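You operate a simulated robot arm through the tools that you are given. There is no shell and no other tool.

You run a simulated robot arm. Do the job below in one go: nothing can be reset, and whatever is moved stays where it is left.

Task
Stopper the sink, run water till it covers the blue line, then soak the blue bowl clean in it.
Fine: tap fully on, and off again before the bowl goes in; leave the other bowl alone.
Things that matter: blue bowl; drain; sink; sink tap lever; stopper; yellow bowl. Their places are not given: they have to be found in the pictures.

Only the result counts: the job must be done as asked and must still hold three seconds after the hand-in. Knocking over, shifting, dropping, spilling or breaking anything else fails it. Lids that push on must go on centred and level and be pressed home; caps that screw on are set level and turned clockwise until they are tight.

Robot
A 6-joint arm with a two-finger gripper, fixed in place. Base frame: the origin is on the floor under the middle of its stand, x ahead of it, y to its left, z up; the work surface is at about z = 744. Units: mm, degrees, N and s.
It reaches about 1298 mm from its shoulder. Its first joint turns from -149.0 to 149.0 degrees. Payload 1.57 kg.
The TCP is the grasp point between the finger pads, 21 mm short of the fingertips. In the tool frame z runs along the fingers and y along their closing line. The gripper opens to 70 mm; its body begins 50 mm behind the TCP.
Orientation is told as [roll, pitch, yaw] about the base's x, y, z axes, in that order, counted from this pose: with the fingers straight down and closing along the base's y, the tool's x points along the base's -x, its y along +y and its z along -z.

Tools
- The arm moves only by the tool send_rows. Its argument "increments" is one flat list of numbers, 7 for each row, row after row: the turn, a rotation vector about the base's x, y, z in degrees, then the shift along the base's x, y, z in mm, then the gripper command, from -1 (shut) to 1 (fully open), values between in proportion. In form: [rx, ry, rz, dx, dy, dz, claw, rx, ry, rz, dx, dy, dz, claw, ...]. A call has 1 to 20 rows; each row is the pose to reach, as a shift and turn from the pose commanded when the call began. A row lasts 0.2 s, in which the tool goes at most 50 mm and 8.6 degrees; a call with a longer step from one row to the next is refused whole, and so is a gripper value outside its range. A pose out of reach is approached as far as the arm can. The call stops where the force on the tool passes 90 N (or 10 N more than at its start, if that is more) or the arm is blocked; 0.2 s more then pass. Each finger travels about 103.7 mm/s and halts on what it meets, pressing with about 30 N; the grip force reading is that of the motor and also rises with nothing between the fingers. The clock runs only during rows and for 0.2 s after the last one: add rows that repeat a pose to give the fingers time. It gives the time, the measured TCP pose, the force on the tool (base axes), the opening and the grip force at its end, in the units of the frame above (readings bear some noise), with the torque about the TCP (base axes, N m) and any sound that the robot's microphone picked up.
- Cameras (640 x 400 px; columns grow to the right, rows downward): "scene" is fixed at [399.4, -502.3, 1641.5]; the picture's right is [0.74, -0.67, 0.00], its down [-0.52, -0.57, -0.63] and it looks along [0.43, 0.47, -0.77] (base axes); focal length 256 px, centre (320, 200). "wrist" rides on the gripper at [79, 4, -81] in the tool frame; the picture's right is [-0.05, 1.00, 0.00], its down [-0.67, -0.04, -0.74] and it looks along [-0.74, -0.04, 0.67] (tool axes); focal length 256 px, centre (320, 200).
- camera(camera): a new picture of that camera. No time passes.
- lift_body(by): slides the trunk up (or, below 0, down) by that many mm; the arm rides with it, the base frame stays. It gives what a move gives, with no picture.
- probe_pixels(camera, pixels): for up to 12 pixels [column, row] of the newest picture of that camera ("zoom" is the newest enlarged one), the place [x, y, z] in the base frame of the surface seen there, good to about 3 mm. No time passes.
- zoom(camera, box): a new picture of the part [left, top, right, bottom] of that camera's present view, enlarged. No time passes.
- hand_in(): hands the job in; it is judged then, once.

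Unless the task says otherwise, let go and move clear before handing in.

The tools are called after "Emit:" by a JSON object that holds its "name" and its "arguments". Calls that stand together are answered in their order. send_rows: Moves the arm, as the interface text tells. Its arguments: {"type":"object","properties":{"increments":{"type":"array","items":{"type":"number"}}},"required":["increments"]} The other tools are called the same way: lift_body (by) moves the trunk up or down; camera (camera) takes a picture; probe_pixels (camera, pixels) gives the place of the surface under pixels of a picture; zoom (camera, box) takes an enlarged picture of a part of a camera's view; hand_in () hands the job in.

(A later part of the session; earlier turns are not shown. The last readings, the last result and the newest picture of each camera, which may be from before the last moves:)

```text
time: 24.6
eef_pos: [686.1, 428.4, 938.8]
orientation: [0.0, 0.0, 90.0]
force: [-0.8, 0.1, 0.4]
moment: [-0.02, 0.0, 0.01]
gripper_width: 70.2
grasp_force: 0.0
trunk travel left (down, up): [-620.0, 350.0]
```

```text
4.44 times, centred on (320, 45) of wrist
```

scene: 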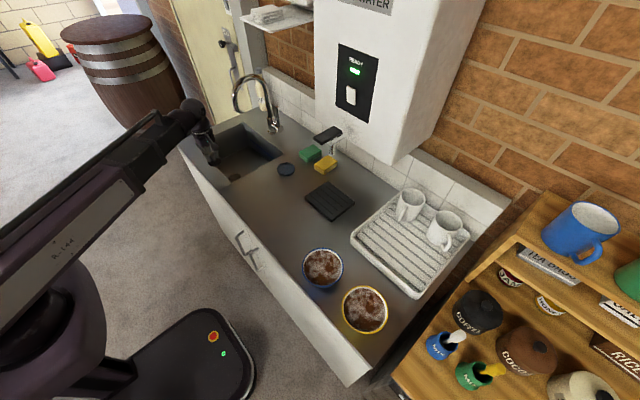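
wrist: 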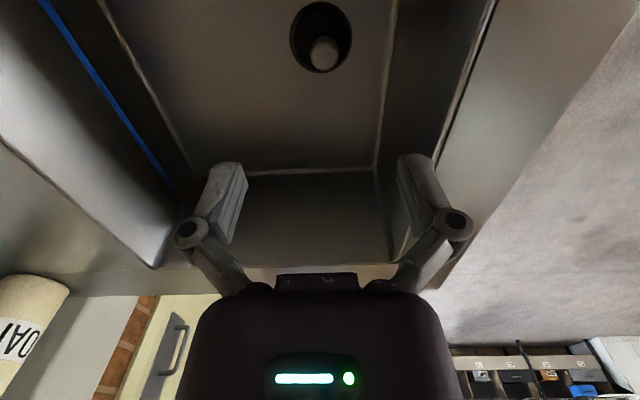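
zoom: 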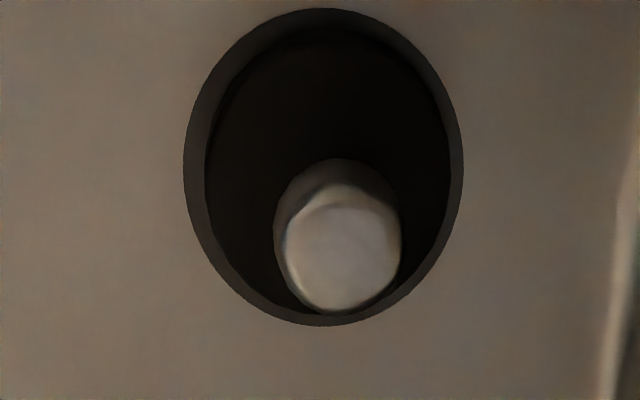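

The plug is concentric with the drain within about 1 mm. Next I'll raise to about z=1110 and route around the spout to the lever.

Emit:
{"name": "lift_body", "arguments": {"by": 171}}

Emit:
{"name": "send_rows", "arguments": {"increments": [0, 0, 0, 0, -45, 0, 1, 0, 0, 0, 0, -90, 0, 1, 0, 0, 0, 0, -135, 0, 1, 0, 0, 0, 48, -140, 0, 1, 0, 0, 0, 96, -140, 0, 1, 0, 0, 0, 144, -140, 0, 1, 0, 0, 0, 192, -140, 0, 1, 0, 0, 0, 230, -140, 0, 1, 0, 0, 0, 249, -135, 0, 1, 0, 0, 0, 249, -135, 0, 1]}}

Emit:
{"name": "camera", "arguments": {"camera": "wrist"}}

Emit:
{"name": "zoom", "arguments": {"camera": "scene", "box": [200, 20, 340, 150]}}

```text
time: 26.6
eef_pos: [686.2, 427.4, 1110.1]
orientation: [0.0, 0.0, 90.0]
force: [-0.2, 0.7, 0.8]
moment: [-0.02, -0.01, 0.02]
gripper_width: 70.0
grasp_force: 0.1
trunk travel left (down, up): [-791.0, 179.0]
```

```text
time: 28.8
eef_pos: [935.8, 291.2, 1109.9]
orientation: [0.0, 0.0, 90.0]
force: [0.1, 0.9, 0.1]
moment: [0.06, 0.02, -0.02]
gripper_width: 69.8
grasp_force: 0.0
trunk travel left (down, up): [-791.0, 179.0]
```

```text
taken
```

wrist: 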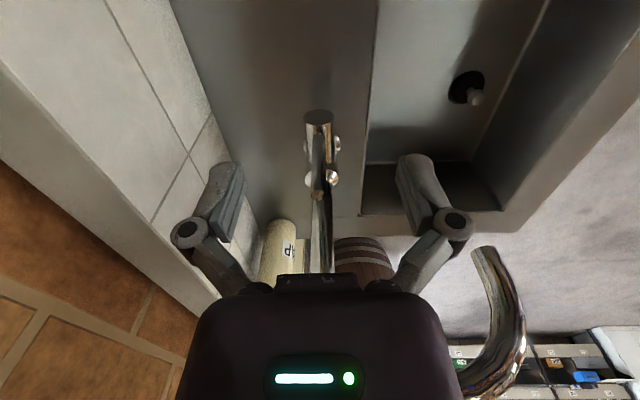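

```text
3.08 times, centred on (270, 85) of scene
```

zoom: 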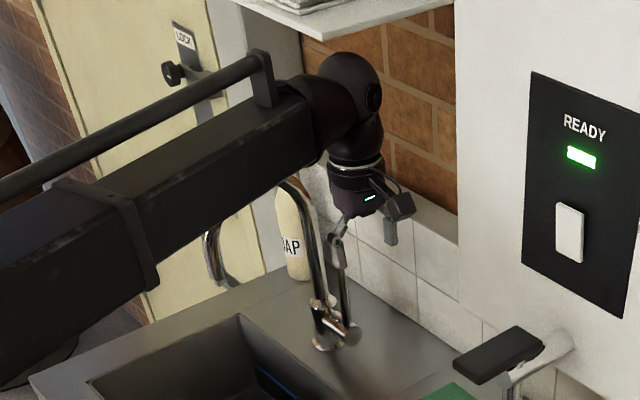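

The lever runs straight at wrist column ~320, aligned with the gripper centre. I'll check the shelf, body and spout clearances by probing.

Emit:
{"name": "probe_pixels", "arguments": {"camera": "zoom", "pixels": [[320, 35], [420, 10], [250, 5], [350, 65], [372, 95], [352, 165], [345, 195], [400, 205], [345, 270], [335, 240], [392, 235], [365, 190]]}}

Emit:
{"name": "probe_pixels", "arguments": {"camera": "wrist", "pixels": [[318, 118], [320, 200], [321, 260], [318, 160], [335, 178], [335, 142], [312, 240], [328, 240], [480, 260], [505, 330], [222, 170], [415, 165]]}}

```text
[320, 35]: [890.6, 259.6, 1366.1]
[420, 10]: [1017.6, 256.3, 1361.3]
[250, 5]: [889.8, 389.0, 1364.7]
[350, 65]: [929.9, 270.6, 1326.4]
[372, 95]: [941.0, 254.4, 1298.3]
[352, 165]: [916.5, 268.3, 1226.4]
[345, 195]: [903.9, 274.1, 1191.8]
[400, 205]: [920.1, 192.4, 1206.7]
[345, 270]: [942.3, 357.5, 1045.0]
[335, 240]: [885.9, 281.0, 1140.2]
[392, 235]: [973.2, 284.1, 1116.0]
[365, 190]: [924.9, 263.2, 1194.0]
```

```text
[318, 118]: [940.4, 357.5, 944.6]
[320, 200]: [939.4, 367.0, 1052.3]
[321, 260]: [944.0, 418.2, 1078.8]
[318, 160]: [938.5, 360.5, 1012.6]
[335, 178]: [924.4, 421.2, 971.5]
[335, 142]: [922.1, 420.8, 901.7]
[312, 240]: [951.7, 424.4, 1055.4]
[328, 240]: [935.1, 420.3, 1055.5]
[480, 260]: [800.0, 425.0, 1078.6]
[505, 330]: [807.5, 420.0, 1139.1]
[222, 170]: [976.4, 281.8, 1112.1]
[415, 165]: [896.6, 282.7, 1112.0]
```

There is a shelf overhead at z≈1362 for x>890, so I must not rise here; the wrist tops out near 1330 now. The lever is at about (938,366); I'll move +y 68 mm above it and then lower 65 mm so the open fingers straddle it.

Emit:
{"name": "send_rows", "arguments": {"increments": [0, 0, 0, 1, 23, 0, 1, 0, 0, 0, 2, 46, 0, 1, 0, 0, 0, 2, 68, 0, 1, 0, 0, 0, 2, 68, 0, 1]}}

Emit:
{"name": "camera", "arguments": {"camera": "wrist"}}

Emit:
{"name": "zoom", "arguments": {"camera": "scene", "box": [200, 20, 340, 150]}}

```text
time: 29.8
eef_pos: [937.2, 361.8, 1109.2]
orientation: [0.0, 0.0, 90.0]
force: [0.2, -0.3, -0.2]
moment: [-0.01, 0.01, -0.01]
gripper_width: 70.0
grasp_force: 0.0
trunk travel left (down, up): [-791.0, 179.0]
```

```text
taken
```

wrist: 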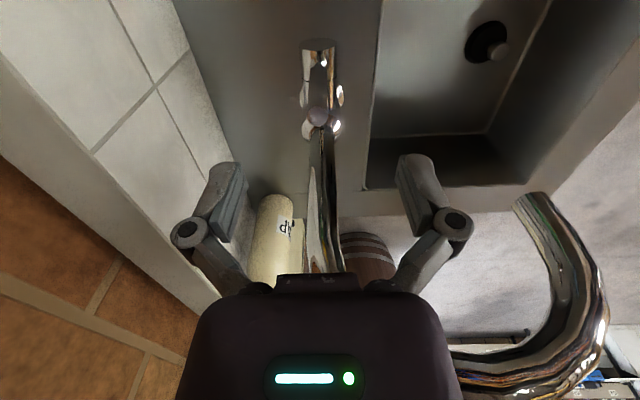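

```text
3.08 times, centred on (270, 85) of scene
```

zoom: 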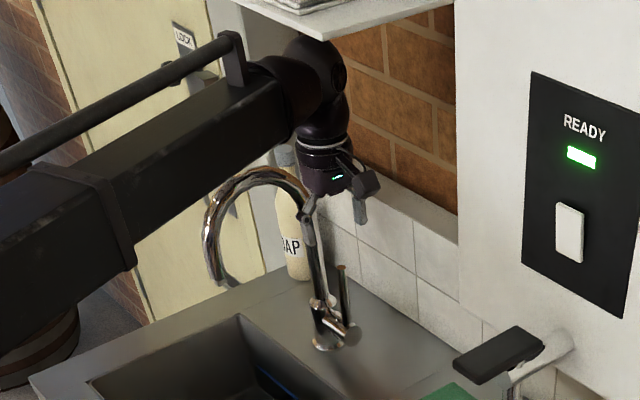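

The lever top is at wrist pixel (320,117), centred between the fingers; boom clears the spout laterally by ~30 mm. I'll lower 65 mm.

Emit:
{"name": "lift_body", "arguments": {"by": -65}}

Emit:
{"name": "camera", "arguments": {"camera": "wrist"}}

Emit:
{"name": "zoom", "arguments": {"camera": "scene", "box": [200, 40, 320, 150]}}

```text
time: 30.8
eef_pos: [939.2, 361.8, 1044.8]
orientation: [0.1, 0.0, 90.0]
force: [-0.5, 0.1, -0.5]
moment: [-0.02, 0.02, -0.01]
gripper_width: 70.1
grasp_force: 0.0
trunk travel left (down, up): [-726.0, 244.0]
```

```text
taken
```

wrist: 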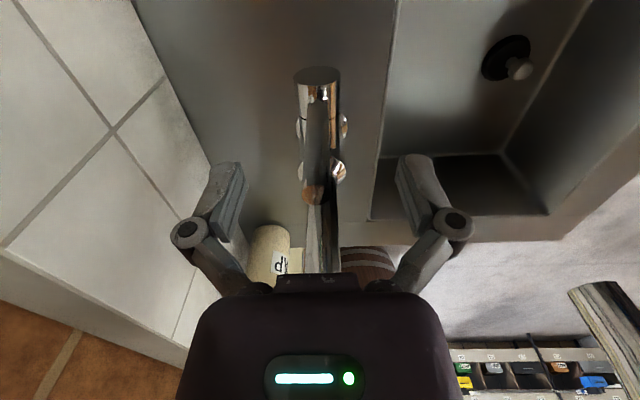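

```text
3.64 times, centred on (260, 95) of scene
```

zoom: 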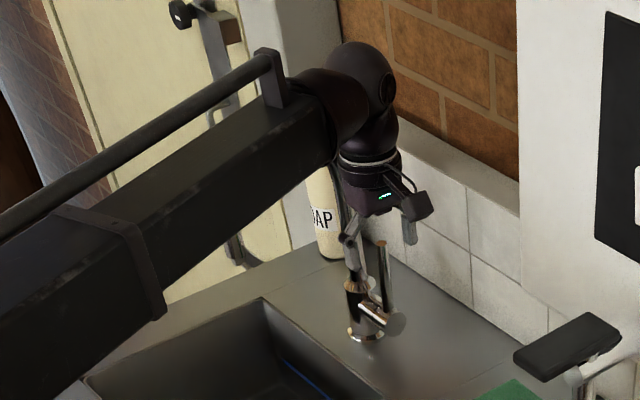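

The lever (wrist (313,195)) is now between the fingers. I'll lower 15 mm more, then narrow the gap and pull gently toward −x.

Emit:
{"name": "lift_body", "arguments": {"by": -15}}

Emit:
{"name": "send_rows", "arguments": {"increments": [0, 0, 0, 0, 0, 0, 0.3, 0, 0, 0, 0, 0, 0, 0, 0, 0, 0, 0, 0, 0, -0.15, 0, 0, 0, 0, 0, 0, -0.15]}}

Emit:
{"name": "camera", "arguments": {"camera": "wrist"}}

```text
time: 31.4
eef_pos: [938.2, 361.3, 1029.8]
orientation: [0.0, 0.0, 89.9]
force: [0.0, 0.0, -0.9]
moment: [-0.02, -0.02, -0.01]
gripper_width: 69.9
grasp_force: 0.1
trunk travel left (down, up): [-711.0, 259.0]
```

```text
time: 32.4
eef_pos: [938.1, 360.6, 1029.0]
orientation: [-0.1, 0.0, 90.0]
force: [-0.1, 0.8, 0.2]
moment: [0.0, 0.01, 0.02]
gripper_width: 29.7
grasp_force: 0.0
trunk travel left (down, up): [-711.0, 259.0]
```

```text
taken
```

wrist: 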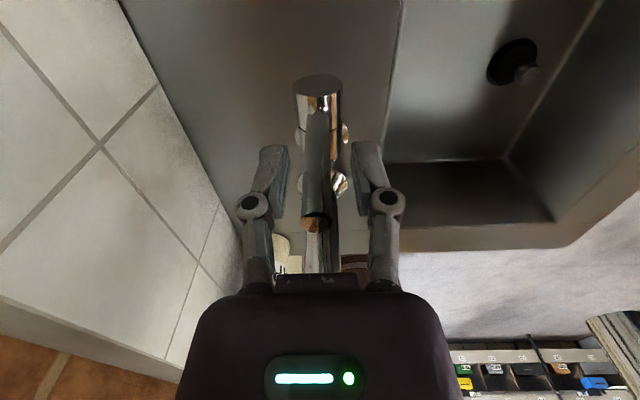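

The lever is held loosely inside a 30 mm fork. I'll pull −x by 16 mm to test whether it turns this way.

Emit:
{"name": "send_rows", "arguments": {"increments": [0, 0, 0, -5, 0, 0, -0.15, 0, 0, 0, -10, 0, 0, -0.15, 0, 0, 0, -16, 0, 0, -0.15, 0, 0, 0, -16, 0, 0, -0.15]}}

Emit:
{"name": "camera", "arguments": {"camera": "wrist"}}

```text
time: 33.4
eef_pos: [922.4, 361.8, 1030.2]
orientation: [0.0, 0.0, 90.0]
force: [0.3, 0.1, 0.3]
moment: [0.02, 0.01, -0.01]
gripper_width: 30.2
grasp_force: 0.6
trunk travel left (down, up): [-711.0, 259.0]
```

```text
taken
```

wrist: 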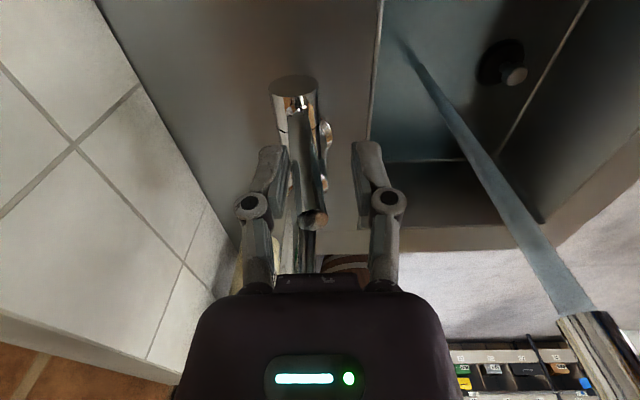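

The lever turns toward −x with almost no force and water is already running (stream at wrist (480,180)). I'll continue opening.

Emit:
{"name": "send_rows", "arguments": {"increments": [0, 0, 0, -15, 0, 0, -0.15, 0, 0, 0, -30, 0, 0, -0.15, 0, 0, 0, -45, 0, 0, -0.15, 0, 0, 0, -45, 0, 0, -0.15]}}

Emit:
{"name": "camera", "arguments": {"camera": "wrist"}}

Emit:
{"name": "zoom", "arguments": {"camera": "scene", "box": [180, 40, 320, 190]}}

```text
time: 34.4
eef_pos: [876.8, 362.4, 1028.9]
orientation: [0.0, 0.1, 90.0]
force: [0.5, 0.3, -0.8]
moment: [-0.02, 0.02, 0.01]
gripper_width: 29.8
grasp_force: 0.1
trunk travel left (down, up): [-711.0, 259.0]
```

```text
taken
```

wrist: 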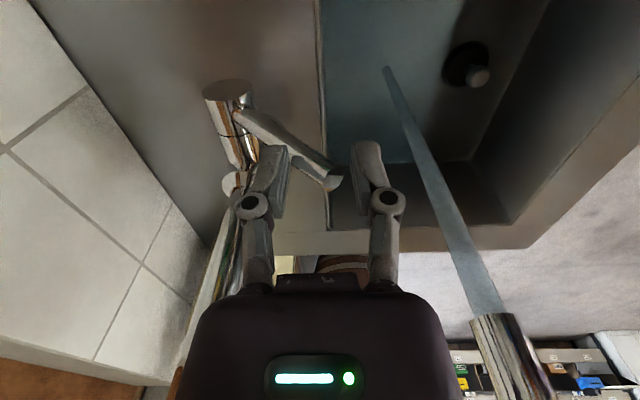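

```text
2.67 times, centred on (250, 115) of scene
```

zoom: 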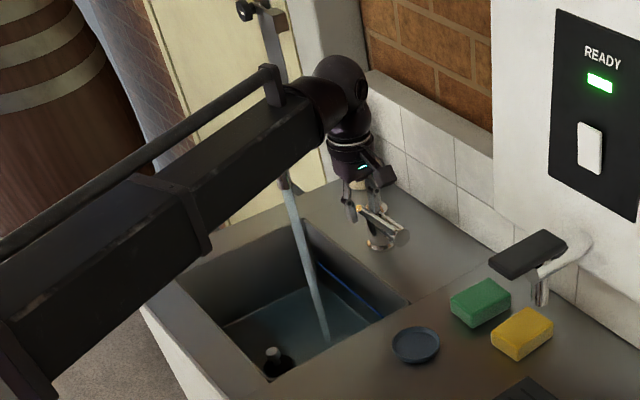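

The lever is about 40° over and water is rising. I'll widen the fork so the lever tip has room, follow in −x, and lower to push it further open.

Emit:
{"name": "send_rows", "arguments": {"increments": [0, 0, 0, -10, 0, 0, 0.4, 0, 0, 0, -22, 0, 0, 1, 0, 0, 0, -30, 0, 0, 1]}}

Emit:
{"name": "lift_body", "arguments": {"by": -30}}

Emit:
{"name": "camera", "arguments": {"camera": "wrist"}}

Emit:
{"name": "zoom", "arguments": {"camera": "scene", "box": [180, 40, 320, 190]}}

```text
time: 35.2
eef_pos: [846.9, 361.1, 1029.6]
orientation: [0.0, 0.0, 89.9]
force: [0.4, 0.6, 0.4]
moment: [0.0, 0.0, -0.02]
gripper_width: 70.1
grasp_force: 0.1
trunk travel left (down, up): [-711.0, 259.0]
```

```text
time: 35.8
eef_pos: [857.0, 362.0, 1004.9]
orientation: [-1.2, -0.3, 90.0]
force: [15.9, -1.9, 35.2]
moment: [0.13, -1.18, -0.14]
gripper_width: 70.7
grasp_force: 0.1
trunk travel left (down, up): [-686.0, 284.0]
stopped: the force on the tool passed its limit at 106 N (the readings are from after the stop); the commanded pose is now the measured one
```

```text
taken
```

wrist: 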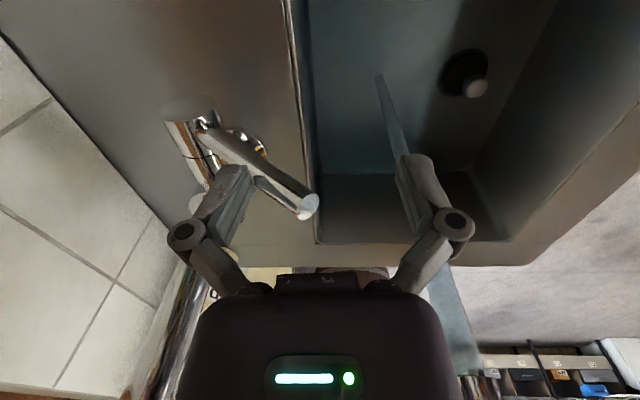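

```text
2.67 times, centred on (250, 115) of scene
```

zoom: 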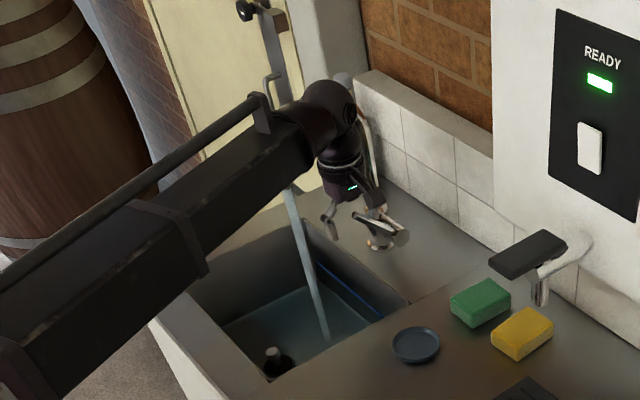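

The push stopped at a force limit with the reaction normal to a lever tilted ~60–65°, which suggests the lever's end stop. I'll probe the lever angle and water level (no time passes).

Emit:
{"name": "probe_pixels", "arguments": {"camera": "wrist", "pixels": [[309, 205], [290, 190], [260, 165], [230, 145], [205, 125], [190, 105], [360, 130], [400, 150], [350, 60], [330, 150]]}}

Emit:
{"name": "probe_pixels", "arguments": {"camera": "zoom", "pixels": [[355, 215], [395, 232], [405, 238], [300, 320], [260, 330], [350, 310], [345, 290], [275, 355], [360, 335], [340, 120], [370, 140], [320, 90]]}}

```text
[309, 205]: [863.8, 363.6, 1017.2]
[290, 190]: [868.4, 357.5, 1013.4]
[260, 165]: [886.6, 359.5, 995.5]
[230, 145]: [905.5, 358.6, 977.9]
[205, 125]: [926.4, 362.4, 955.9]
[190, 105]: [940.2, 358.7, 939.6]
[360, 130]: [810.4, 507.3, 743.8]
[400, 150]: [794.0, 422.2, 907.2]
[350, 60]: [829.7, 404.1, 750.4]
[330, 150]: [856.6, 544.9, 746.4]
```

```text
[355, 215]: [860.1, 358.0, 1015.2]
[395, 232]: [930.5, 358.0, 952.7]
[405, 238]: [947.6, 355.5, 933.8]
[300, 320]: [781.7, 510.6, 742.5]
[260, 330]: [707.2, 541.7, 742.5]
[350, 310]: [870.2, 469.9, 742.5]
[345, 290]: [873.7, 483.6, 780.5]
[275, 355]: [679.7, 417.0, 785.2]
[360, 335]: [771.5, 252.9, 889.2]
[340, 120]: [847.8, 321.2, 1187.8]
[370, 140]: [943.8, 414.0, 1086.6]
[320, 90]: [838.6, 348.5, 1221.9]
```

The lever measures 45° from (940,939) to (864,1017) and resisted over 100 N, so it's at its fully open stop. I'll ease off 8 mm and straighten the tool, then watch the level.

Emit:
{"name": "lift_body", "arguments": {"by": 8}}

Emit:
{"name": "send_rows", "arguments": {"increments": [1.1, 0.3, 0, -6, -2, 0, 1]}}

Emit:
{"name": "camera", "arguments": {"camera": "wrist"}}

Emit:
{"name": "zoom", "arguments": {"camera": "scene", "box": [200, 100, 300, 200]}}

```text
time: 36.4
eef_pos: [853.0, 363.1, 1013.2]
orientation: [-0.9, -0.3, 90.0]
force: [0.2, -0.2, -0.2]
moment: [-0.02, 0.0, 0.0]
gripper_width: 70.1
grasp_force: 0.1
trunk travel left (down, up): [-694.0, 276.0]
```

```text
time: 36.8
eef_pos: [849.6, 361.2, 1013.1]
orientation: [-0.7, -1.3, 89.9]
force: [2.6, 0.0, 3.7]
moment: [0.01, -0.12, 0.0]
gripper_width: 70.0
grasp_force: 0.2
trunk travel left (down, up): [-694.0, 276.0]
```

```text
taken
```

wrist: 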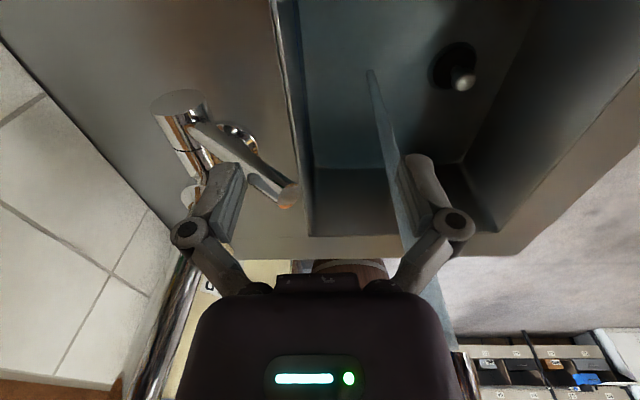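

```text
4.00 times, centred on (250, 150) of scene
```

zoom: 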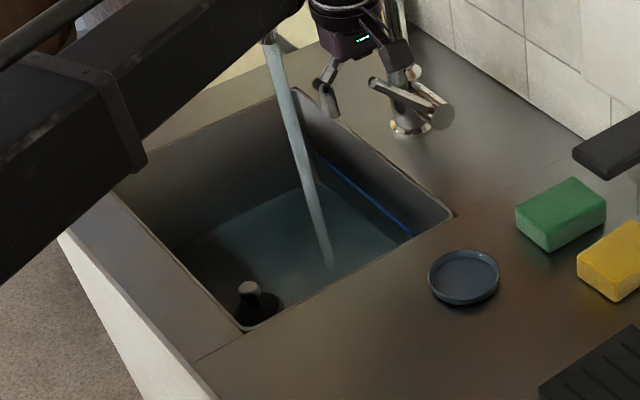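

The stream is steady and the waterline is just below the blue line at zoom (370,200). I'll correct the small tilt and wait about a second.

Emit:
{"name": "send_rows", "arguments": {"increments": [-1.3, 0.7, 0, 0, 0, 0, 1, -1.3, 0.7, 0, 0, 0, 0, 1, -1.3, 0.7, 0, 0, 0, 0, 1]}}

Emit:
{"name": "zoom", "arguments": {"camera": "scene", "box": [215, 115, 305, 195]}}

```text
time: 37.6
eef_pos: [847.9, 360.0, 1011.8]
orientation: [0.0, 0.0, 90.0]
force: [5.9, 1.2, 8.2]
moment: [0.08, -0.34, 0.04]
gripper_width: 70.0
grasp_force: 0.0
trunk travel left (down, up): [-694.0, 276.0]
```

```text
5.00 times, centred on (260, 155) of scene
```

zoom: 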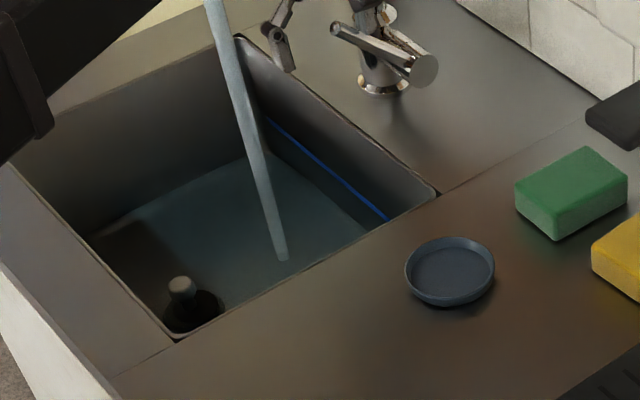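

The stream meets the surface near zoom (283,258), which projects to only a shallow depth so far. I'll ease the finger off the lever by 5 mm and wait 4 s.

Emit:
{"name": "send_rows", "arguments": {"increments": [0, 0, 0, 5, 0, 0, 1, 0, 0, 0, 5, 0, 0, 1, 0, 0, 0, 5, 0, 0, 1, 0, 0, 0, 5, 0, 0, 1, 0, 0, 0, 5, 0, 0, 1, 0, 0, 0, 5, 0, 0, 1, 0, 0, 0, 5, 0, 0, 1, 0, 0, 0, 5, 0, 0, 1, 0, 0, 0, 5, 0, 0, 1, 0, 0, 0, 5, 0, 0, 1, 0, 0, 0, 5, 0, 0, 1, 0, 0, 0, 5, 0, 0, 1, 0, 0, 0, 5, 0, 0, 1, 0, 0, 0, 5, 0, 0, 1, 0, 0, 0, 5, 0, 0, 1, 0, 0, 0, 5, 0, 0, 1, 0, 0, 0, 5, 0, 0, 1, 0, 0, 0, 5, 0, 0, 1]}}

Emit:
{"name": "zoom", "arguments": {"camera": "scene", "box": [215, 115, 305, 195]}}

Emit:
{"name": "camera", "arguments": {"camera": "wrist"}}

```text
time: 41.4
eef_pos: [853.4, 360.9, 1012.8]
orientation: [-0.1, -0.1, 89.9]
force: [-0.4, -0.6, -0.7]
moment: [0.0, 0.01, -0.01]
gripper_width: 70.0
grasp_force: 0.0
trunk travel left (down, up): [-694.0, 276.0]
```

```text
5.00 times, centred on (260, 155) of scene
```

zoom: 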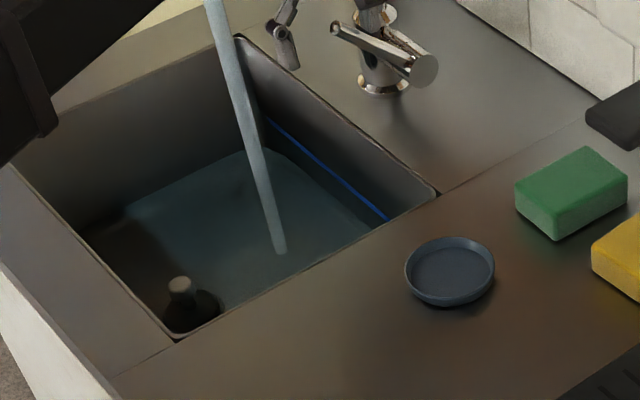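

```text
taken
```

wrist: 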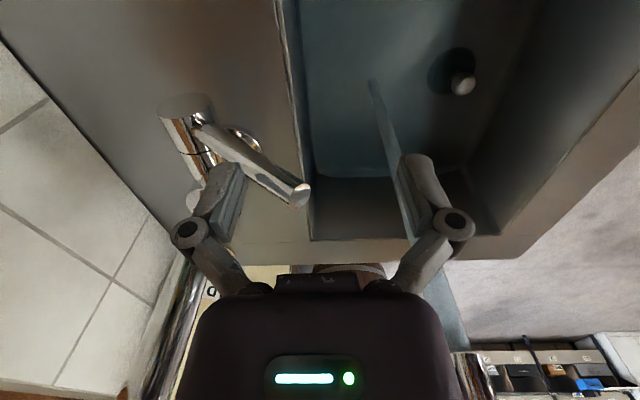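

The waterline is rising roughly 2 mm/s (stream foot moved up from (283,258) to (280,252)). I'll wait two more 4 s blocks, then check.

Emit:
{"name": "send_rows", "arguments": {"increments": [0, 0, 0, 0, 0, 0, 1, 0, 0, 0, 0, 0, 0, 1, 0, 0, 0, 0, 0, 0, 1, 0, 0, 0, 0, 0, 0, 1, 0, 0, 0, 0, 0, 0, 1, 0, 0, 0, 0, 0, 0, 1, 0, 0, 0, 0, 0, 0, 1, 0, 0, 0, 0, 0, 0, 1, 0, 0, 0, 0, 0, 0, 1, 0, 0, 0, 0, 0, 0, 1, 0, 0, 0, 0, 0, 0, 1, 0, 0, 0, 0, 0, 0, 1, 0, 0, 0, 0, 0, 0, 1, 0, 0, 0, 0, 0, 0, 1, 0, 0, 0, 0, 0, 0, 1, 0, 0, 0, 0, 0, 0, 1, 0, 0, 0, 0, 0, 0, 1, 0, 0, 0, 0, 0, 0, 1, 0, 0, 0, 0, 0, 0, 1, 0, 0, 0, 0, 0, 0, 1]}}

Emit:
{"name": "zoom", "arguments": {"camera": "scene", "box": [215, 115, 305, 195]}}

```text
time: 45.6
eef_pos: [853.2, 361.1, 1011.8]
orientation: [-0.1, -0.1, 90.0]
force: [-0.1, 0.3, -0.4]
moment: [0.01, 0.0, 0.01]
gripper_width: 70.2
grasp_force: 0.1
trunk travel left (down, up): [-694.0, 276.0]
```

```text
5.00 times, centred on (260, 155) of scene
```

zoom: 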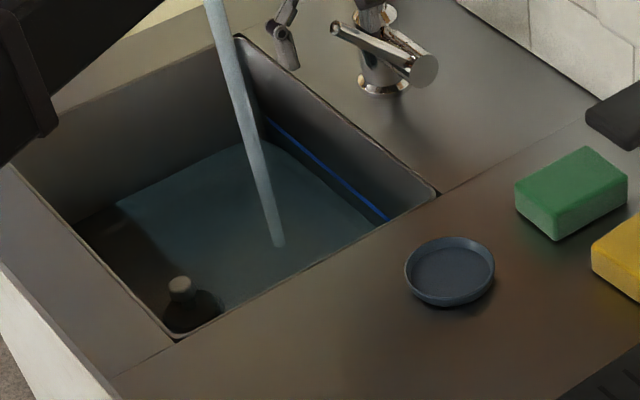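

Stream foot is now at (278,246), about z≈768. I'll wait 8 more seconds in two blocks.

Emit:
{"name": "send_rows", "arguments": {"increments": [0, 0, 0, 0, 0, 0, 1, 0, 0, 0, 0, 0, 0, 1, 0, 0, 0, 0, 0, 0, 1, 0, 0, 0, 0, 0, 0, 1, 0, 0, 0, 0, 0, 0, 1, 0, 0, 0, 0, 0, 0, 1, 0, 0, 0, 0, 0, 0, 1, 0, 0, 0, 0, 0, 0, 1, 0, 0, 0, 0, 0, 0, 1, 0, 0, 0, 0, 0, 0, 1, 0, 0, 0, 0, 0, 0, 1, 0, 0, 0, 0, 0, 0, 1, 0, 0, 0, 0, 0, 0, 1, 0, 0, 0, 0, 0, 0, 1, 0, 0, 0, 0, 0, 0, 1, 0, 0, 0, 0, 0, 0, 1, 0, 0, 0, 0, 0, 0, 1, 0, 0, 0, 0, 0, 0, 1, 0, 0, 0, 0, 0, 0, 1, 0, 0, 0, 0, 0, 0, 1]}}

Emit:
{"name": "zoom", "arguments": {"camera": "scene", "box": [215, 115, 305, 195]}}

Emit:
{"name": "zoom", "arguments": {"camera": "scene", "box": [245, 130, 295, 170]}}

```text
time: 49.8
eef_pos: [852.7, 360.0, 1012.2]
orientation: [0.0, -0.2, 89.9]
force: [0.4, -0.5, -0.2]
moment: [-0.05, 0.03, -0.02]
gripper_width: 69.9
grasp_force: 0.0
trunk travel left (down, up): [-694.0, 276.0]
```

```text
5.00 times, centred on (260, 155) of scene
```

zoom: 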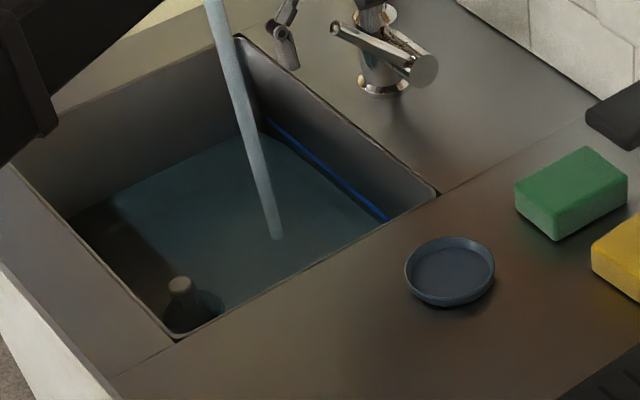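

```text
10.00 times, centred on (270, 150) of scene
```

zoom: 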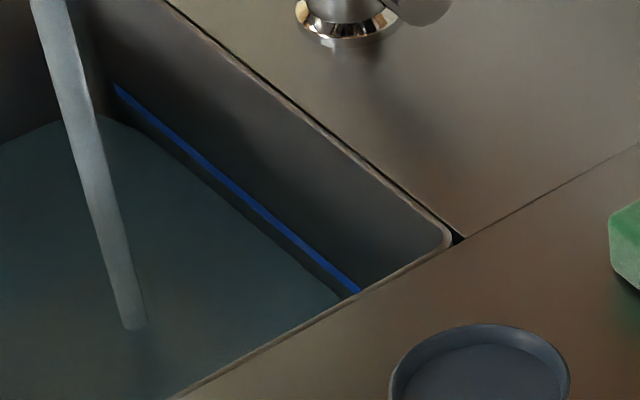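

The waterline is about 13–17 mm below the blue line (10× zoom (340,297) vs line (340,277)). I'll wait another 4 s block and re-check, then again.

Emit:
{"name": "send_rows", "arguments": {"increments": [0, 0, 0, 0, 0, 0, 1, 0, 0, 0, 0, 0, 0, 1, 0, 0, 0, 0, 0, 0, 1, 0, 0, 0, 0, 0, 0, 1, 0, 0, 0, 0, 0, 0, 1, 0, 0, 0, 0, 0, 0, 1, 0, 0, 0, 0, 0, 0, 1, 0, 0, 0, 0, 0, 0, 1, 0, 0, 0, 0, 0, 0, 1, 0, 0, 0, 0, 0, 0, 1, 0, 0, 0, 0, 0, 0, 1, 0, 0, 0, 0, 0, 0, 1, 0, 0, 0, 0, 0, 0, 1, 0, 0, 0, 0, 0, 0, 1, 0, 0, 0, 0, 0, 0, 1, 0, 0, 0, 0, 0, 0, 1, 0, 0, 0, 0, 0, 0, 1, 0, 0, 0, 0, 0, 0, 1, 0, 0, 0, 0, 0, 0, 1, 0, 0, 0, 0, 0, 0, 1]}}

Emit:
{"name": "zoom", "arguments": {"camera": "scene", "box": [245, 130, 295, 170]}}

```text
time: 54.0
eef_pos: [853.3, 360.7, 1012.1]
orientation: [0.1, -0.1, 89.8]
force: [-0.2, -0.1, -0.1]
moment: [-0.03, 0.02, 0.02]
gripper_width: 70.1
grasp_force: 0.0
trunk travel left (down, up): [-694.0, 276.0]
```

```text
10.00 times, centred on (270, 150) of scene
```

zoom: 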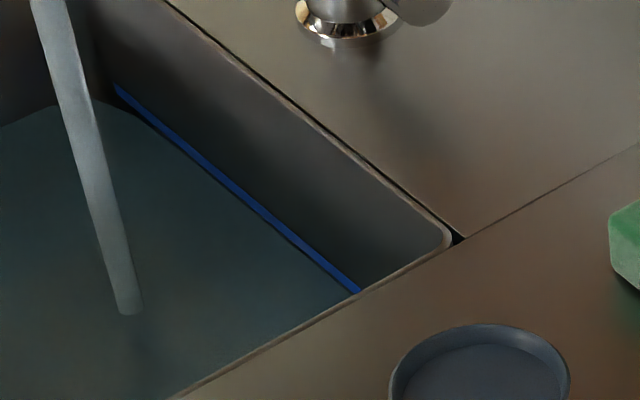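

The water is now just touching below the line (10× zoom (300,255)). I'll wait 3.2 s more and check.

Emit:
{"name": "send_rows", "arguments": {"increments": [0, 0, 0, 0, 0, 0, 1, 0, 0, 0, 0, 0, 0, 1, 0, 0, 0, 0, 0, 0, 1, 0, 0, 0, 0, 0, 0, 1, 0, 0, 0, 0, 0, 0, 1, 0, 0, 0, 0, 0, 0, 1, 0, 0, 0, 0, 0, 0, 1, 0, 0, 0, 0, 0, 0, 1, 0, 0, 0, 0, 0, 0, 1, 0, 0, 0, 0, 0, 0, 1, 0, 0, 0, 0, 0, 0, 1, 0, 0, 0, 0, 0, 0, 1, 0, 0, 0, 0, 0, 0, 1, 0, 0, 0, 0, 0, 0, 1, 0, 0, 0, 0, 0, 0, 1]}}

Emit:
{"name": "zoom", "arguments": {"camera": "scene", "box": [245, 130, 295, 170]}}

Emit:
{"name": "camera", "arguments": {"camera": "wrist"}}

```text
time: 57.2
eef_pos: [852.7, 361.7, 1013.2]
orientation: [0.0, -0.2, 89.9]
force: [0.2, -0.7, -0.9]
moment: [0.01, 0.03, 0.01]
gripper_width: 69.9
grasp_force: 0.1
trunk travel left (down, up): [-694.0, 276.0]
```

```text
10.00 times, centred on (270, 150) of scene
```

zoom: 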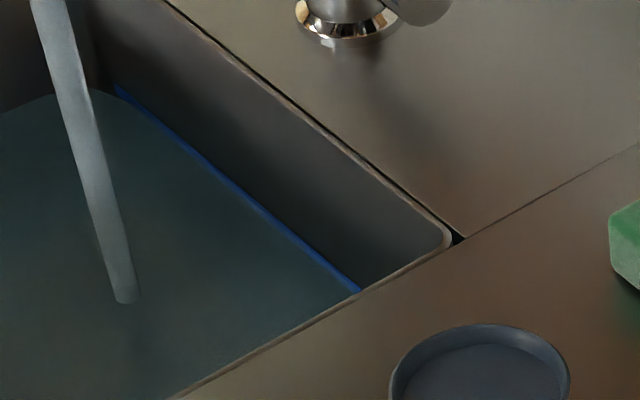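

```text
taken
```

wrist: 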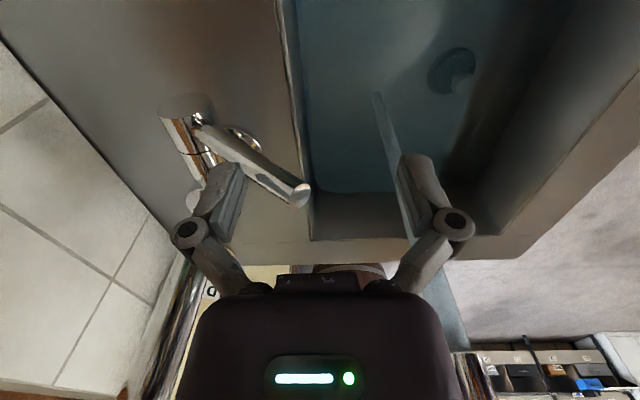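

The water half-covers the line; I'll wait 3 s more for margin.

Emit:
{"name": "send_rows", "arguments": {"increments": [0, 0, 0, 0, 0, 0, 1, 0, 0, 0, 0, 0, 0, 1, 0, 0, 0, 0, 0, 0, 1, 0, 0, 0, 0, 0, 0, 1, 0, 0, 0, 0, 0, 0, 1, 0, 0, 0, 0, 0, 0, 1, 0, 0, 0, 0, 0, 0, 1, 0, 0, 0, 0, 0, 0, 1, 0, 0, 0, 0, 0, 0, 1, 0, 0, 0, 0, 0, 0, 1, 0, 0, 0, 0, 0, 0, 1, 0, 0, 0, 0, 0, 0, 1, 0, 0, 0, 0, 0, 0, 1, 0, 0, 0, 0, 0, 0, 1]}}

Emit:
{"name": "zoom", "arguments": {"camera": "scene", "box": [245, 130, 295, 170]}}

```text
time: 60.2
eef_pos: [852.9, 360.8, 1011.9]
orientation: [0.1, -0.1, 90.0]
force: [-0.5, -0.6, 0.2]
moment: [0.04, 0.02, 0.0]
gripper_width: 70.1
grasp_force: 0.1
trunk travel left (down, up): [-694.0, 276.0]
```

```text
10.00 times, centred on (270, 150) of scene
```

zoom: 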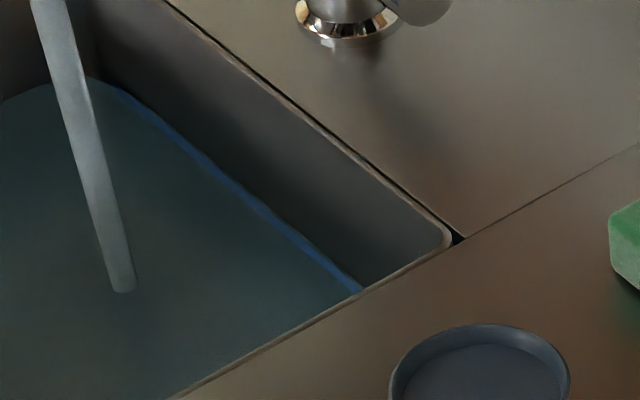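

The line is now under the surface, just covered. I'll wait 1.2 s more for margin, then narrow the fork and swing the lever back to upright by moving +x.

Emit:
{"name": "send_rows", "arguments": {"increments": [0, 0, 0, 0, 0, 0, 1, 0, 0, 0, 0, 0, 0, 1, 0, 0, 0, 0, 0, 0, 1, 0, 0, 0, 0, 0, 0, 1, 0, 0, 0, 0, 0, 0, 1, 0, 0, 0, 0, 0, 0, 1, 0, 0, 0, 6, 0, 0, 0.64, 0, 0, 0, 13, 0, 0, 0.29, 0, 0, 0, 28, 0, 0, 0.29, 0, 0, 0, 43, 0, 0, 0.29, 0, 0, 0, 58, 0, 0, 0.29, 0, 0, 0, 73, 0, 0, 0.29, 0, 0, 0, 88, 0, 0, 0.29, 0, 0, 0, 98, 0, 0, 0.29, 0, 0, 0, 98, 0, 0, 0.29]}}

Emit:
{"name": "camera", "arguments": {"camera": "wrist"}}

Emit:
{"name": "zoom", "arguments": {"camera": "scene", "box": [190, 60, 310, 190]}}

```text
time: 63.4
eef_pos: [951.4, 361.3, 1012.5]
orientation: [-0.1, -0.1, 89.9]
force: [-0.1, 0.5, 0.7]
moment: [0.03, -0.01, 0.01]
gripper_width: 45.3
grasp_force: 0.5
trunk travel left (down, up): [-694.0, 276.0]
```

```text
taken
```

wrist: 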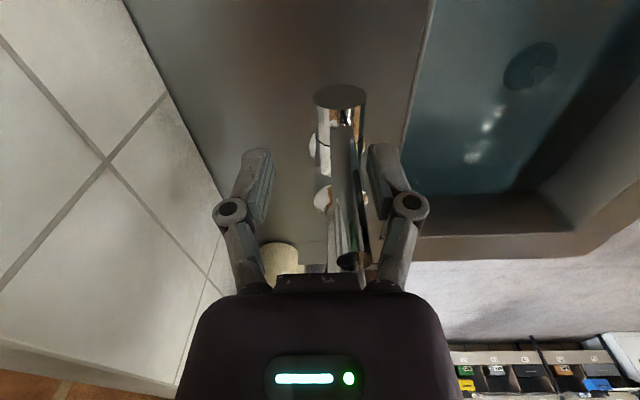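

```text
3.08 times, centred on (250, 125) of scene
```

zoom: 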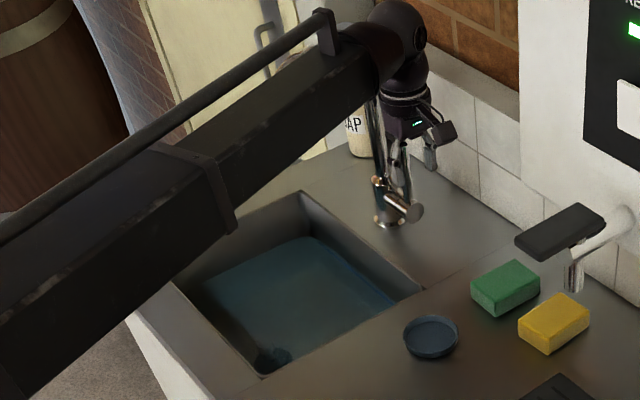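

The stream has stopped and the lever looks upright. I'll probe the lever to check it's fully back.

Emit:
{"name": "probe_pixels", "arguments": {"camera": "wrist", "pixels": [[352, 262], [346, 200], [344, 160], [341, 135], [340, 100], [348, 235], [490, 125], [470, 155]]}}

Emit:
{"name": "zoom", "arguments": {"camera": "scene", "box": [240, 70, 300, 150]}}

Emit:
{"name": "zoom", "arguments": {"camera": "scene", "box": [245, 130, 295, 170]}}

```text
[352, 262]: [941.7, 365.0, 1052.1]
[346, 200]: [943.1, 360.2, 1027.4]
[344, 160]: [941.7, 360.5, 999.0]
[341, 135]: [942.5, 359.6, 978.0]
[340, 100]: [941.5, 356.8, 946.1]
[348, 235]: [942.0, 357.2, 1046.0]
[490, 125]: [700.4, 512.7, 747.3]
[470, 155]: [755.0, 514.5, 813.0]
```

```text
5.00 times, centred on (270, 110) of scene
```

zoom: 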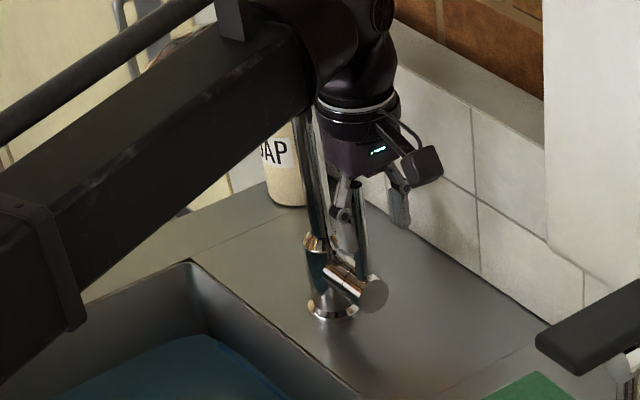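

```text
10.00 times, centred on (270, 150) of scene
```

zoom: 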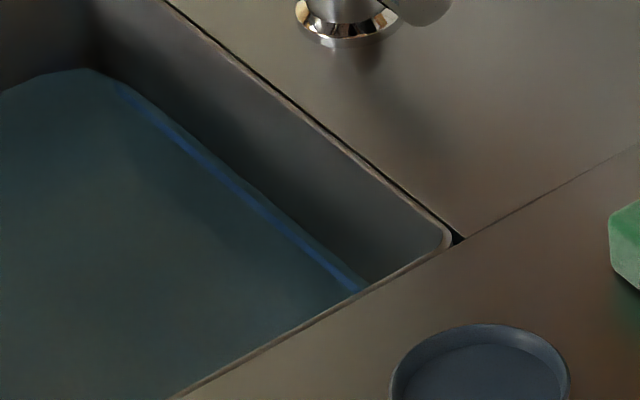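

The lever reads vertical (x≈942 top and base) and the water sits a few millimetres above the line. I'll nudge +x slightly to confirm it's against its closed stop.

Emit:
{"name": "send_rows", "arguments": {"increments": [0, 0, 0, 3, 0, 0, 0.29, 0, 0, 0, 5, 0, 0, 0.29, 0, 0, 0, 5, 0, 0, 0.29]}}

Emit:
{"name": "camera", "arguments": {"camera": "wrist"}}

```text
time: 64.2
eef_pos: [955.1, 361.3, 1014.0]
orientation: [0.0, -0.1, 89.9]
force: [-11.2, 1.1, 1.0]
moment: [-0.02, -0.43, 0.01]
gripper_width: 48.8
grasp_force: 2.7
trunk travel left (down, up): [-694.0, 276.0]
```

```text
taken
```

wrist: 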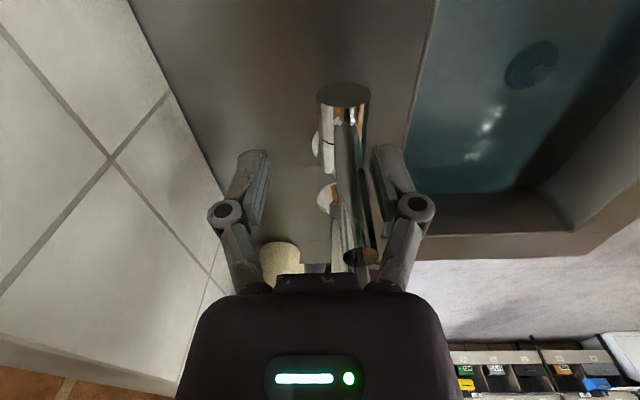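

An 11 N reaction confirms the closed stop. I'll open the fork centred on the lever, then raise 82 mm (wrist stays under the shelf) to clear it.

Emit:
{"name": "send_rows", "arguments": {"increments": [0, 0, 0, -6, 0, 0, 0.6, 0, 0, 0, -15, 0, 0, 1, 0, 0, 0, -15, 0, 0, 1]}}

Emit:
{"name": "lift_body", "arguments": {"by": 82}}

Emit:
{"name": "camera", "arguments": {"camera": "wrist"}}

```text
time: 65.0
eef_pos: [941.3, 362.0, 1012.6]
orientation: [-0.1, -0.1, 89.9]
force: [-0.2, 0.6, 0.8]
moment: [0.0, 0.03, 0.03]
gripper_width: 69.9
grasp_force: 0.0
trunk travel left (down, up): [-694.0, 276.0]
```

```text
time: 66.2
eef_pos: [941.7, 360.6, 1094.2]
orientation: [0.1, -0.1, 90.0]
force: [-0.3, 0.3, -0.7]
moment: [-0.01, 0.01, 0.0]
gripper_width: 70.1
grasp_force: 0.0
trunk travel left (down, up): [-776.0, 194.0]
```

```text
taken
```

wrist: 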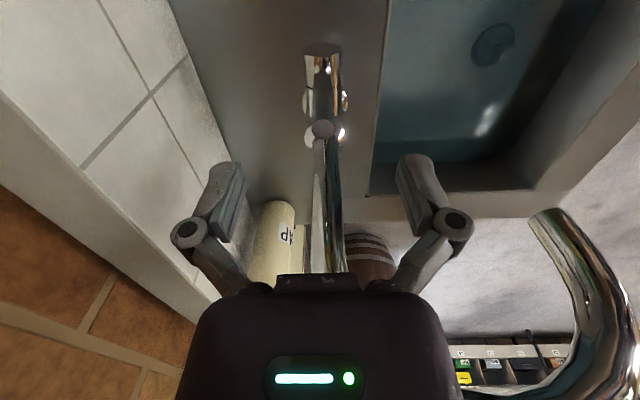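

The lever is upright and clear of the fingers. I'll back out to the right and then toward the robot, staying away from the spout and shelf.

Emit:
{"name": "send_rows", "arguments": {"increments": [0, 0, 0, 0, -37, 0, 1, 0, 0, 0, 0, -75, 0, 1, 0, 0, 0, -45, -85, 0, 1, 0, 0, 0, -90, -90, 0, 1, 0, 0, 0, -135, -90, 0, 1, 0, 0, 0, -180, -90, 0, 1, 0, 0, 0, -225, -95, 0, 1, 0, 0, 0, -265, -100, 0, 1, 0, 0, 0, -291, -100, 0, 1, 0, 0, 0, -291, -100, 0, 1]}}

Emit:
{"name": "send_rows", "arguments": {"increments": [0, 0, -8.2, 0, -25, 0, 1, 0, 0, -16.4, 0, -50, 0, 1, 0, 0, -24.6, 0, -75, 0, 1, 0, 0, -32.8, 0, -100, 0, 1, 0, 0, -41, 0, -125, 0, 1, 0, 0, -49.2, 0, -150, 0, 1, 0, 0, -57.4, 0, -175, 0, 1, 0, 0, -65.6, 0, -200, 0, 1, 0, 0, -73.8, 0, -225, 0, 1, 0, 0, -82, 0, -250, 0, 1, 0, 0, -90, 0, -275, 0, 1, 0, 0, -90, 0, -275, 0, 1]}}

Emit:
{"name": "camera", "arguments": {"camera": "scene"}}

Emit:
{"name": "camera", "arguments": {"camera": "wrist"}}

```text
time: 68.4
eef_pos: [651.2, 261.4, 1094.6]
orientation: [0.0, -0.1, 89.9]
force: [0.2, 0.0, 0.7]
moment: [0.01, 0.02, -0.04]
gripper_width: 70.0
grasp_force: 0.1
trunk travel left (down, up): [-776.0, 194.0]
```

```text
time: 71.0
eef_pos: [650.8, -13.8, 1095.9]
orientation: [-0.1, -0.1, -0.1]
force: [-0.6, 0.2, -0.6]
moment: [0.0, 0.02, 0.0]
gripper_width: 69.8
grasp_force: 0.1
trunk travel left (down, up): [-776.0, 194.0]
```

```text
taken
```

scene: 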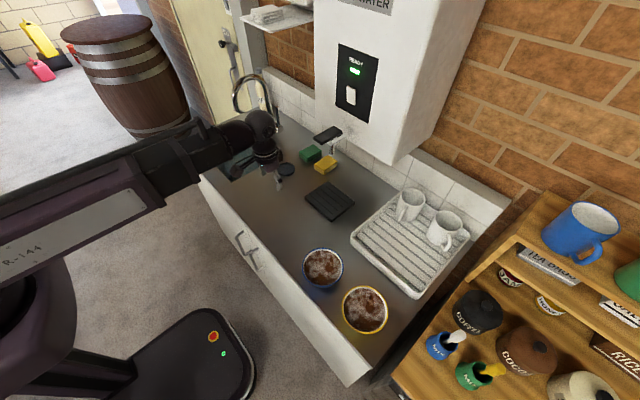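

```text
taken
```

wrist: 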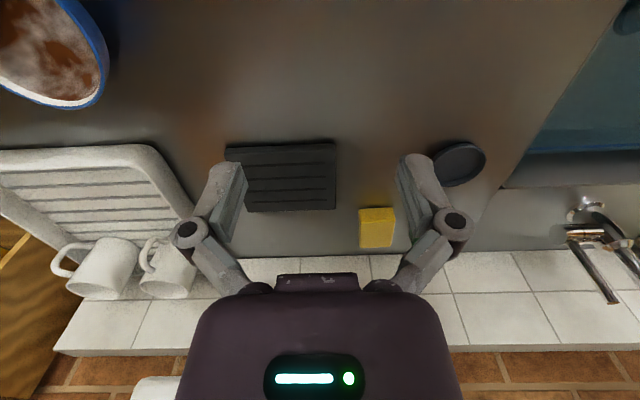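

Yaw is 0 at (651,−14). I'll turn another −90° while moving toward the bowls, stopping short to view the blue bowl.

Emit:
{"name": "send_rows", "arguments": {"increments": [0, 0, -8.2, -4, -12, 0, 1, 0, 0, -16.4, -8, -24, 0, 1, 0, 0, -24.6, -12, -36, 0, 1, 0, 0, -32.8, -16, -48, 0, 1, 0, 0, -41, -20, -60, 0, 1, 0, 0, -49.2, -24, -72, 0, 1, 0, 0, -57.4, -28, -84, 0, 1, 0, 0, -65.6, -32, -96, 0, 1, 0, 0, -73.8, -36, -108, 0, 1, 0, 0, -82, -40, -120, 0, 1, 0, 0, -90, -40, -130, 0, 1, 0, 0, -90, -40, -130, 0, 1]}}

Emit:
{"name": "camera", "arguments": {"camera": "wrist"}}

Emit:
{"name": "camera", "arguments": {"camera": "scene"}}

```text
time: 73.6
eef_pos: [609.3, -143.0, 1094.5]
orientation: [0.0, -0.1, -90.3]
force: [0.3, 0.2, -0.2]
moment: [-0.02, -0.01, -0.02]
gripper_width: 69.8
grasp_force: 0.2
trunk travel left (down, up): [-776.0, 194.0]
```

```text
taken
```

wrist: 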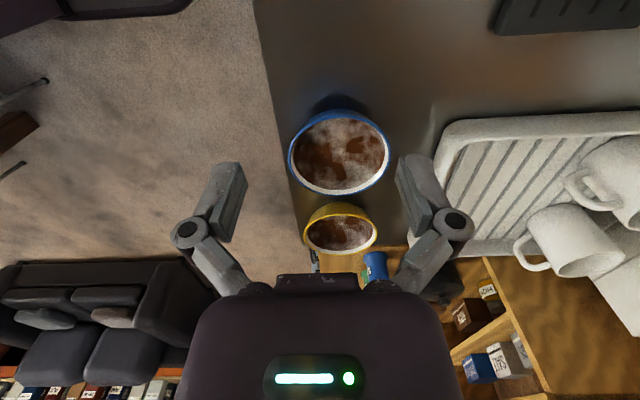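

```text
taken
```

scene: 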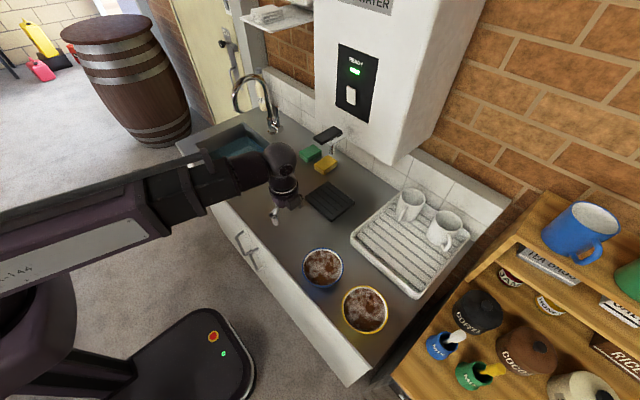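

The blue bowl is in clear view at wrist (340,152). I'll zoom and probe its rim and wall profile.

Emit:
{"name": "zoom", "arguments": {"camera": "wrist", "box": [270, 80, 410, 210]}}

```text
3.08 times, centred on (340, 145) of wrist
```

zoom: 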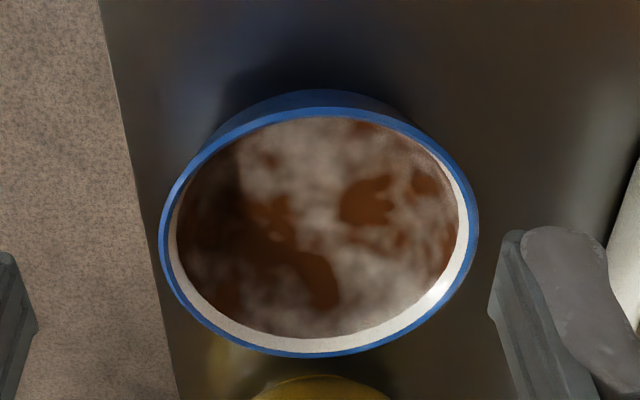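

Emit:
{"name": "probe_pixels", "arguments": {"camera": "zoom", "pixels": [[162, 225], [476, 230], [320, 108], [320, 354], [180, 225], [200, 225], [230, 225], [320, 230], [440, 230], [320, 95], [200, 165], [145, 230]]}}

Emit:
{"name": "probe_pixels", "arguments": {"camera": "zoom", "pixels": [[172, 225], [190, 225], [210, 225], [260, 225], [320, 345], [320, 330], [320, 310], [320, 280], [320, 200], [320, 150], [320, 125], [120, 120]]}}

```text
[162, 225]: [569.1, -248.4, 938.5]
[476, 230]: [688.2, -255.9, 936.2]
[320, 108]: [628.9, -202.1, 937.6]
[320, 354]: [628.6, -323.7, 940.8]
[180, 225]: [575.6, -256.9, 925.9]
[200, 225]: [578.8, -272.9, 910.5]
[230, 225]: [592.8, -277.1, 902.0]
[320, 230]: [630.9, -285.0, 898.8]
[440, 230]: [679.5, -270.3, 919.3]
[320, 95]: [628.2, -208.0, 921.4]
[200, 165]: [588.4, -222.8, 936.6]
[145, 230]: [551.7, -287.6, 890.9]
```

```text
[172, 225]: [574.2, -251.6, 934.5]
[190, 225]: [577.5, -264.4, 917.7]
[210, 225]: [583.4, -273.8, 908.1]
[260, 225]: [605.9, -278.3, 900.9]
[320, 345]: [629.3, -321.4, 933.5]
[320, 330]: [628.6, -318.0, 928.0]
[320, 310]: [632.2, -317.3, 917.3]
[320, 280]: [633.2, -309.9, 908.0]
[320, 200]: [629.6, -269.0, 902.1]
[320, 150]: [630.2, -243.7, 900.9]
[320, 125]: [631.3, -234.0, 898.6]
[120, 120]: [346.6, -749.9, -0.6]
```

The blue bowl's centre is about (628,−263), rim z≈937, outer radius 60, with walls leaning out ~13°. I'll move to above its near (−x) rim and tilt the tool 13° about y so the pads match the wall.

Emit:
{"name": "send_rows", "arguments": {"increments": [0, -3.5, 0, -10, -30, 1, 1, 0, -7, 0, -20, -60, 3, 1, 0, -10, 0, -29, -90, 4, 1, 0, -13, 0, -38, -120, 5, 1, 0, -13, 0, -38, -120, 5, 1, 0, -13, 0, -38, -120, 5, 1]}}

Emit:
{"name": "camera", "arguments": {"camera": "wrist"}}

Emit:
{"name": "camera", "arguments": {"camera": "scene"}}

```text
time: 75.0
eef_pos: [572.9, -262.1, 1099.2]
orientation: [12.9, -0.1, -90.1]
force: [1.0, 0.5, -0.2]
moment: [0.03, 0.01, 0.03]
gripper_width: 70.0
grasp_force: 0.0
trunk travel left (down, up): [-776.0, 194.0]
```

```text
taken
```

wrist: 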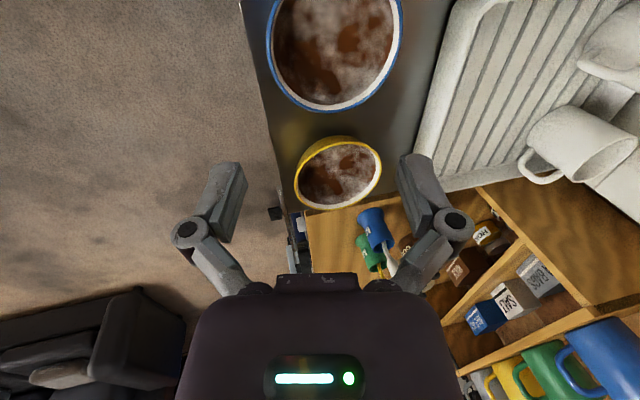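

```text
taken
```

scene: 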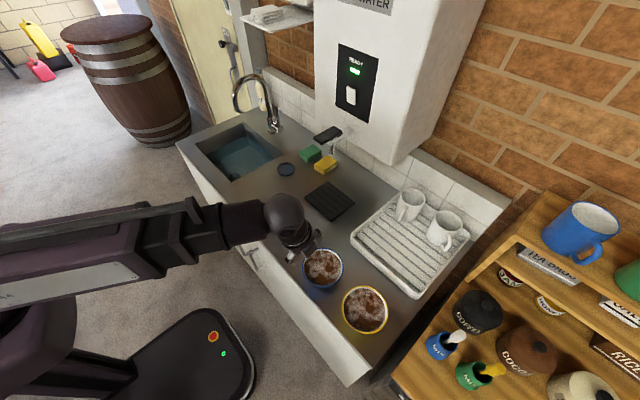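

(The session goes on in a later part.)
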